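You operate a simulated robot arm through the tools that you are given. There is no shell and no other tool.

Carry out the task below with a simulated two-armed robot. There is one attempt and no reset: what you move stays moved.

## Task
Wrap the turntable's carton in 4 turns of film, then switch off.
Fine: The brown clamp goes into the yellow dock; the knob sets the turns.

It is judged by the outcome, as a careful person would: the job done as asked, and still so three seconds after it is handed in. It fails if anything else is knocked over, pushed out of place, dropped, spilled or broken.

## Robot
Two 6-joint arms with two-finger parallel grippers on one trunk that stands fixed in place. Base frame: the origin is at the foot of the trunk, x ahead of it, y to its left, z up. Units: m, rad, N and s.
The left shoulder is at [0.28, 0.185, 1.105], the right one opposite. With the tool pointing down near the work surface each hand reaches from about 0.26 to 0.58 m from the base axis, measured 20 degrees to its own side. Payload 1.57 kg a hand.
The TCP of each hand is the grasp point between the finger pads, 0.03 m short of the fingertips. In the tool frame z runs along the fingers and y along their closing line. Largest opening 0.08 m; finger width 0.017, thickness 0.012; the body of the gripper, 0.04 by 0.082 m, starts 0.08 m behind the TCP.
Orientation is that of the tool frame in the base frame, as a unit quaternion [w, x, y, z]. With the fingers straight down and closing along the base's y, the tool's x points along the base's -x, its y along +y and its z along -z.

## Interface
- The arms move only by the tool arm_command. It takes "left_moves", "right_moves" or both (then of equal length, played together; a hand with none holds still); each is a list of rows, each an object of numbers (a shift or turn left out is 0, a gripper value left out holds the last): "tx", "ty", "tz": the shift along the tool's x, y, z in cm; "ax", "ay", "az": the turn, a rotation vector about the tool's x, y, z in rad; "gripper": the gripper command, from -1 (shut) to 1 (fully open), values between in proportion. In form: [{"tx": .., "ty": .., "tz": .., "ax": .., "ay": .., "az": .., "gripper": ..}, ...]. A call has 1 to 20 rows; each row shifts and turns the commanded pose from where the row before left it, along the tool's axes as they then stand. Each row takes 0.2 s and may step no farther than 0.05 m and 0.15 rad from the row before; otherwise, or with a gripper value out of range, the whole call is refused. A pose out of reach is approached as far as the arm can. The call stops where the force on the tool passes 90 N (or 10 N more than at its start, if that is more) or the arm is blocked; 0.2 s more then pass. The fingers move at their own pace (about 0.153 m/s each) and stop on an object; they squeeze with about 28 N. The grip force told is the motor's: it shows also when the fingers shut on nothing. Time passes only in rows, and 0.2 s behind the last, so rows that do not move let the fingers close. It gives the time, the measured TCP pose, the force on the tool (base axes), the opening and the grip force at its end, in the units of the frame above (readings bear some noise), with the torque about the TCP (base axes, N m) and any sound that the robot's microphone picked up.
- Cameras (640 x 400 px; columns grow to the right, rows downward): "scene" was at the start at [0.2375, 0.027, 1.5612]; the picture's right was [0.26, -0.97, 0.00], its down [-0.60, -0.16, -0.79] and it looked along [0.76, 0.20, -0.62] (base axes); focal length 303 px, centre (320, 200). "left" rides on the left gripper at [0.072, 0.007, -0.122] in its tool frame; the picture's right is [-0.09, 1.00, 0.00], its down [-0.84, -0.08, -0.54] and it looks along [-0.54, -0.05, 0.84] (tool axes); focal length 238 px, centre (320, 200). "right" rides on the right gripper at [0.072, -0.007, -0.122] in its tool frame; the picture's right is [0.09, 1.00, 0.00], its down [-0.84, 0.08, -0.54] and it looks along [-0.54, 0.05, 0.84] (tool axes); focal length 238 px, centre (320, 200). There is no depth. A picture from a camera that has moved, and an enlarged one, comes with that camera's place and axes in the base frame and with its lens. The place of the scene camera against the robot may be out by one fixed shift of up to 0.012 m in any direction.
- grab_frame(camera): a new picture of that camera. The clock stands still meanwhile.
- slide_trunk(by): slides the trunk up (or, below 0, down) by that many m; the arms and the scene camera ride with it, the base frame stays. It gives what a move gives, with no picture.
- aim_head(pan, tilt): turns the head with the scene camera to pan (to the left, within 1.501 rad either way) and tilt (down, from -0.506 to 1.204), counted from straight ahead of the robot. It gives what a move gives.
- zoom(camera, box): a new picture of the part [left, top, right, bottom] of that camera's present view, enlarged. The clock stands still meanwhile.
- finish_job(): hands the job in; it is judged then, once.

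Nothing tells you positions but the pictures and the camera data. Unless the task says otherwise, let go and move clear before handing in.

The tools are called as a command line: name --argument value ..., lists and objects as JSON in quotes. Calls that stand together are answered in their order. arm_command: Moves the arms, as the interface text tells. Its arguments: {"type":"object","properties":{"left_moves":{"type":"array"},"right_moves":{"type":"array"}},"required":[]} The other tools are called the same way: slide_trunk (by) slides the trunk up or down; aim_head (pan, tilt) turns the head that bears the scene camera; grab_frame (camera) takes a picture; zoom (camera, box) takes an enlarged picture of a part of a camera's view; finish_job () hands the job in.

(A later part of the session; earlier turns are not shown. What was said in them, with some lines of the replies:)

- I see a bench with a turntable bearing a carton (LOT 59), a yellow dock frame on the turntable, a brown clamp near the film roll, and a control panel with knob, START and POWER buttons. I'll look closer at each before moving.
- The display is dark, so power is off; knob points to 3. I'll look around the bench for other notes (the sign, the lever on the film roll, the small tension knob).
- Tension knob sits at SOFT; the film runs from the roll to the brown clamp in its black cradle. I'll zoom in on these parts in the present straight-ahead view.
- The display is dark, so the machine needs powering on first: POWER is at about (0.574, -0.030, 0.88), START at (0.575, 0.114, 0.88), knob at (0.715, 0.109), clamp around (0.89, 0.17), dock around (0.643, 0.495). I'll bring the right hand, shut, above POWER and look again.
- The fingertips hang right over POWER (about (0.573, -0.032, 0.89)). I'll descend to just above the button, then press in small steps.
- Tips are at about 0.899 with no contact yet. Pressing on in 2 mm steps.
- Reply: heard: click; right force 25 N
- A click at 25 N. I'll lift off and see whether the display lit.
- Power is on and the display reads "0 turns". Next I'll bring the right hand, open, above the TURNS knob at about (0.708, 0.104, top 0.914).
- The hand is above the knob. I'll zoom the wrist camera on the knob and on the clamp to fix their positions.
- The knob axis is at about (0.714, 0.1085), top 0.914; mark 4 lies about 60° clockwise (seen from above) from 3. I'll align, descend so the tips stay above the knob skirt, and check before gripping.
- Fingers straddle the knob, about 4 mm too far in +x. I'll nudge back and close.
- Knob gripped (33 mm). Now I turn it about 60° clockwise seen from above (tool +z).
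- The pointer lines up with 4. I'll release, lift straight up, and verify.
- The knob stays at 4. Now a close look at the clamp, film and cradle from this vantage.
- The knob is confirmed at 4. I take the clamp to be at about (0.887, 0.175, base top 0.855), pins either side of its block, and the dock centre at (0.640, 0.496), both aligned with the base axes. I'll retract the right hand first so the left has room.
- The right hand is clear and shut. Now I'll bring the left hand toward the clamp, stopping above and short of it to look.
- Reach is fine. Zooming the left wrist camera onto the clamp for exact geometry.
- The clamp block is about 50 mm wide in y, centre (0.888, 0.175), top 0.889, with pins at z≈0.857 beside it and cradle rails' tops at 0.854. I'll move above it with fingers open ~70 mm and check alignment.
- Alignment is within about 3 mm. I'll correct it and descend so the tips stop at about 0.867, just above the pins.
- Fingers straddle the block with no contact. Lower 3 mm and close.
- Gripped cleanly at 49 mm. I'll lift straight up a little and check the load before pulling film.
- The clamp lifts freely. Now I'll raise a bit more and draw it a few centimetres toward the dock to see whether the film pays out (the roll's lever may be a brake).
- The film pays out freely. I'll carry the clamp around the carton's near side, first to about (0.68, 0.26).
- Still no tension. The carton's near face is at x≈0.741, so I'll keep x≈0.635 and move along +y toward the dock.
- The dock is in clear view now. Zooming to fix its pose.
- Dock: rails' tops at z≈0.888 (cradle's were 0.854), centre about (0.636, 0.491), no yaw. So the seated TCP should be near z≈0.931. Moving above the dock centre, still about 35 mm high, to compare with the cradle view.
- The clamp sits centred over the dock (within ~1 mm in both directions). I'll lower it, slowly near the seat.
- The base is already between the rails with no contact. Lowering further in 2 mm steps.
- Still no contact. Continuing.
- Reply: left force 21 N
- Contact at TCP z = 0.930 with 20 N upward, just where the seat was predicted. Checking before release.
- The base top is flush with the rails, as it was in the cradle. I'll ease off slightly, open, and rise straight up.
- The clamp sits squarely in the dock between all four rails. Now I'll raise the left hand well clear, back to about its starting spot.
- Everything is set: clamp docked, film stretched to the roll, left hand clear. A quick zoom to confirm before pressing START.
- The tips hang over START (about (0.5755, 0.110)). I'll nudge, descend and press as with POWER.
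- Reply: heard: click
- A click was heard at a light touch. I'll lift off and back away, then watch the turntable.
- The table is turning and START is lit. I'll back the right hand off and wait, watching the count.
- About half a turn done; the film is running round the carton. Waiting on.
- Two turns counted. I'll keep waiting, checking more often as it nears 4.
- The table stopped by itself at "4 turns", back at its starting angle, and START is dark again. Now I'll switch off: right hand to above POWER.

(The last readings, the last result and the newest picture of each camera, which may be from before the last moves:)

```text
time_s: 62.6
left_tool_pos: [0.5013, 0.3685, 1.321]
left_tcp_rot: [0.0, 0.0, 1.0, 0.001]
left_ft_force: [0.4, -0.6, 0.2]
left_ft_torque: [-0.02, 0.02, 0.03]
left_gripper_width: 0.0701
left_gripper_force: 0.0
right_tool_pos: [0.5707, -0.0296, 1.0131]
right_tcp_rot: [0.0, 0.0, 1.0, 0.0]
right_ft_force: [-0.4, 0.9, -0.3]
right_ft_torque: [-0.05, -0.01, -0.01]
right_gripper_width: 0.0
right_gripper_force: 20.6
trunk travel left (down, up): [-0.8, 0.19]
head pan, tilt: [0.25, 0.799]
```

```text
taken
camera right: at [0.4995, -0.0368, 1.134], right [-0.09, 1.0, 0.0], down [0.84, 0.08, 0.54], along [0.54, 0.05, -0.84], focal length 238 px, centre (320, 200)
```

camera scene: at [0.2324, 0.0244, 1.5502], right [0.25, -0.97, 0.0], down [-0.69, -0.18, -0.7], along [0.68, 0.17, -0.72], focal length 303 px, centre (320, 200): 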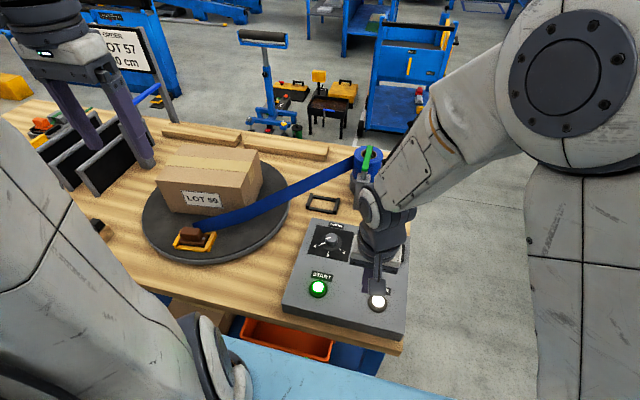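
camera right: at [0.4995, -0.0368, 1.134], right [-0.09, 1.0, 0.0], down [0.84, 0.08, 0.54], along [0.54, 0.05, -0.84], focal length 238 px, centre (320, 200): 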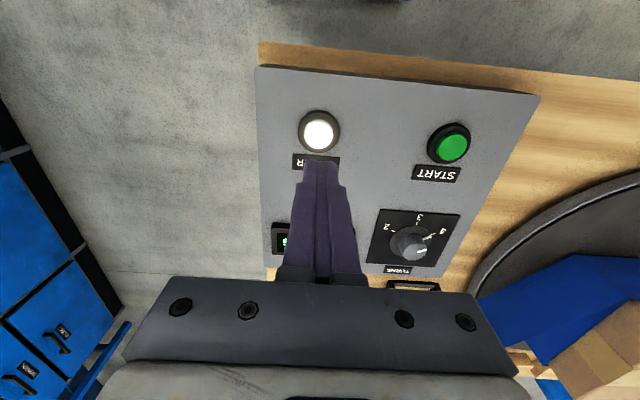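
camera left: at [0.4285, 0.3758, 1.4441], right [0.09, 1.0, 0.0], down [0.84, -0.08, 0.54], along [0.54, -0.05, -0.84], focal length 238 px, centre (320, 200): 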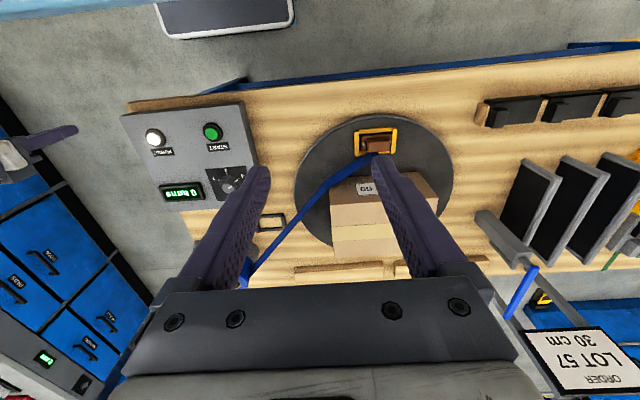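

Aligned over POWER. Descending and pressing gently until the click.

arm_command --right_moves '[{"tx": -0.15, "tz": 3}, {"tz": 3}, {"tz": 2}, {"tz": 0.4}, {"tz": 0.2}, {"tz": 0.2}, {"tz": 0.1}]'

```text
time_s: 64.2
left_tool_pos: [0.5009, 0.3686, 1.3221]
left_tcp_rot: [0.0, 0.0, 1.0, 0.0]
left_ft_force: [-0.5, -0.2, 0.0]
left_ft_torque: [0.02, 0.0, 0.05]
left_gripper_width: 0.07
left_gripper_force: 0.1
right_tool_pos: [0.5732, -0.0289, 0.9247]
right_tcp_rot: [0.0, 0.0, 1.0, 0.0]
right_ft_force: [0.4, -2.4, 3.4]
right_ft_torque: [-0.07, 0.0, -0.03]
right_gripper_width: 0.0
right_gripper_force: 21.0
trunk travel left (down, up): [-0.8, 0.19]
head pan, tilt: [0.25, 0.799]
heard: click
```

A click. Lifting off and backing away to check that the display went dark.

arm_command --right_moves '[{"tz": -1}, {"tz": -4}, {"tz": -4}, {"tx": 1.9, "ty": -2.6}, {"tx": 1.9, "ty": -2.6}, {"tx": 1.8, "ty": -2.6}, {}]'

grab_frame --camera "scene"

zoom --camera "scene" --box '[130, 130, 430, 340]'

```text
time_s: 65.8
left_tool_pos: [0.501, 0.3697, 1.3221]
left_tcp_rot: [-0.001, 0.0, 1.0, 0.001]
left_ft_force: [-0.4, -0.3, 0.0]
left_ft_torque: [-0.02, 0.01, 0.0]
left_gripper_width: 0.0701
left_gripper_force: 0.1
right_tool_pos: [0.5173, -0.1077, 1.0146]
right_tcp_rot: [0.0, 0.0, 1.0, -0.001]
right_ft_force: [0.6, 0.2, -0.3]
right_ft_torque: [-0.01, 0.02, 0.01]
right_gripper_width: 0.0
right_gripper_force: 22.2
trunk travel left (down, up): [-0.8, 0.19]
head pan, tilt: [0.25, 0.799]
```

```text
taken
camera scene: at [0.2323, 0.0244, 1.5502], right [0.25, -0.97, 0.0], down [-0.69, -0.18, -0.7], along [0.68, 0.17, -0.72], focal length 303 px, centre (320, 200)
```

scene: 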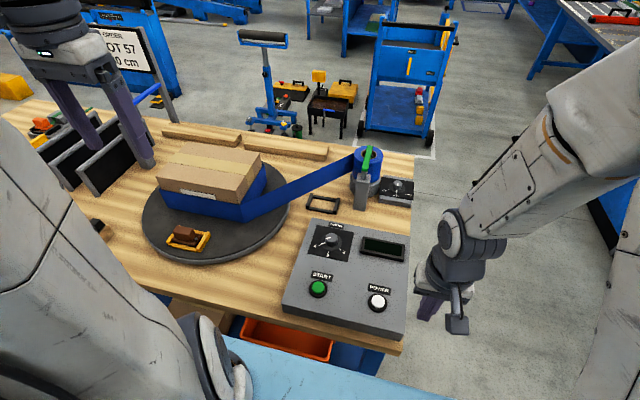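

```text
1.90 times, centred on (280, 235) of scene
camera zoom: at [0.2323, 0.0244, 1.5502], right [0.25, -0.97, 0.0], down [-0.69, -0.18, -0.7], along [0.68, 0.17, -0.72], focal length 577 px, centre (396, 133)
```

zoom: 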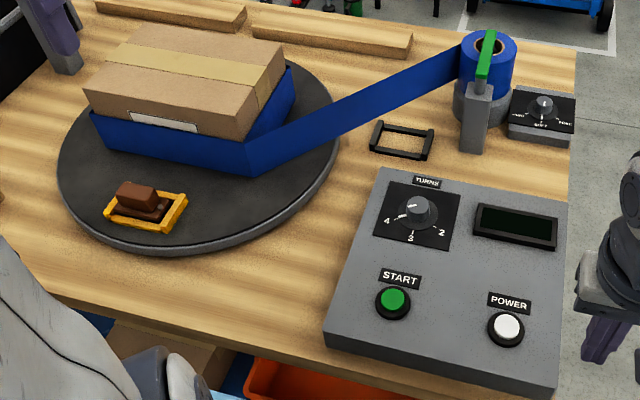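

The display and POWER lamp are dark. The carton is wrapped in 4 turns with the clamp still in the dock, nothing else has moved, and both hands are clear. Handing in.

finish_job

```text
The job is handed in.
```

The carton on the turntable is wrapped in 4 turns of film and the machine is switched off.

- **Setup:** I switched the machine on, set the TURNS knob from 3 to 4, and moved the brown clamp from its cradle into the yellow dock.
- **Wrapping:** After START, the table stopped by itself with the display reading "4 turns".
- **Switch-off:** I pressed POWER again, and the display and lamp went dark.

In the last pictures the clamp was still seated in the dock, and nothing else had moved or fallen. Both hands were clear when I handed in. The film still runs from the carton to the roll, because the task didn't ask for it to be cut.
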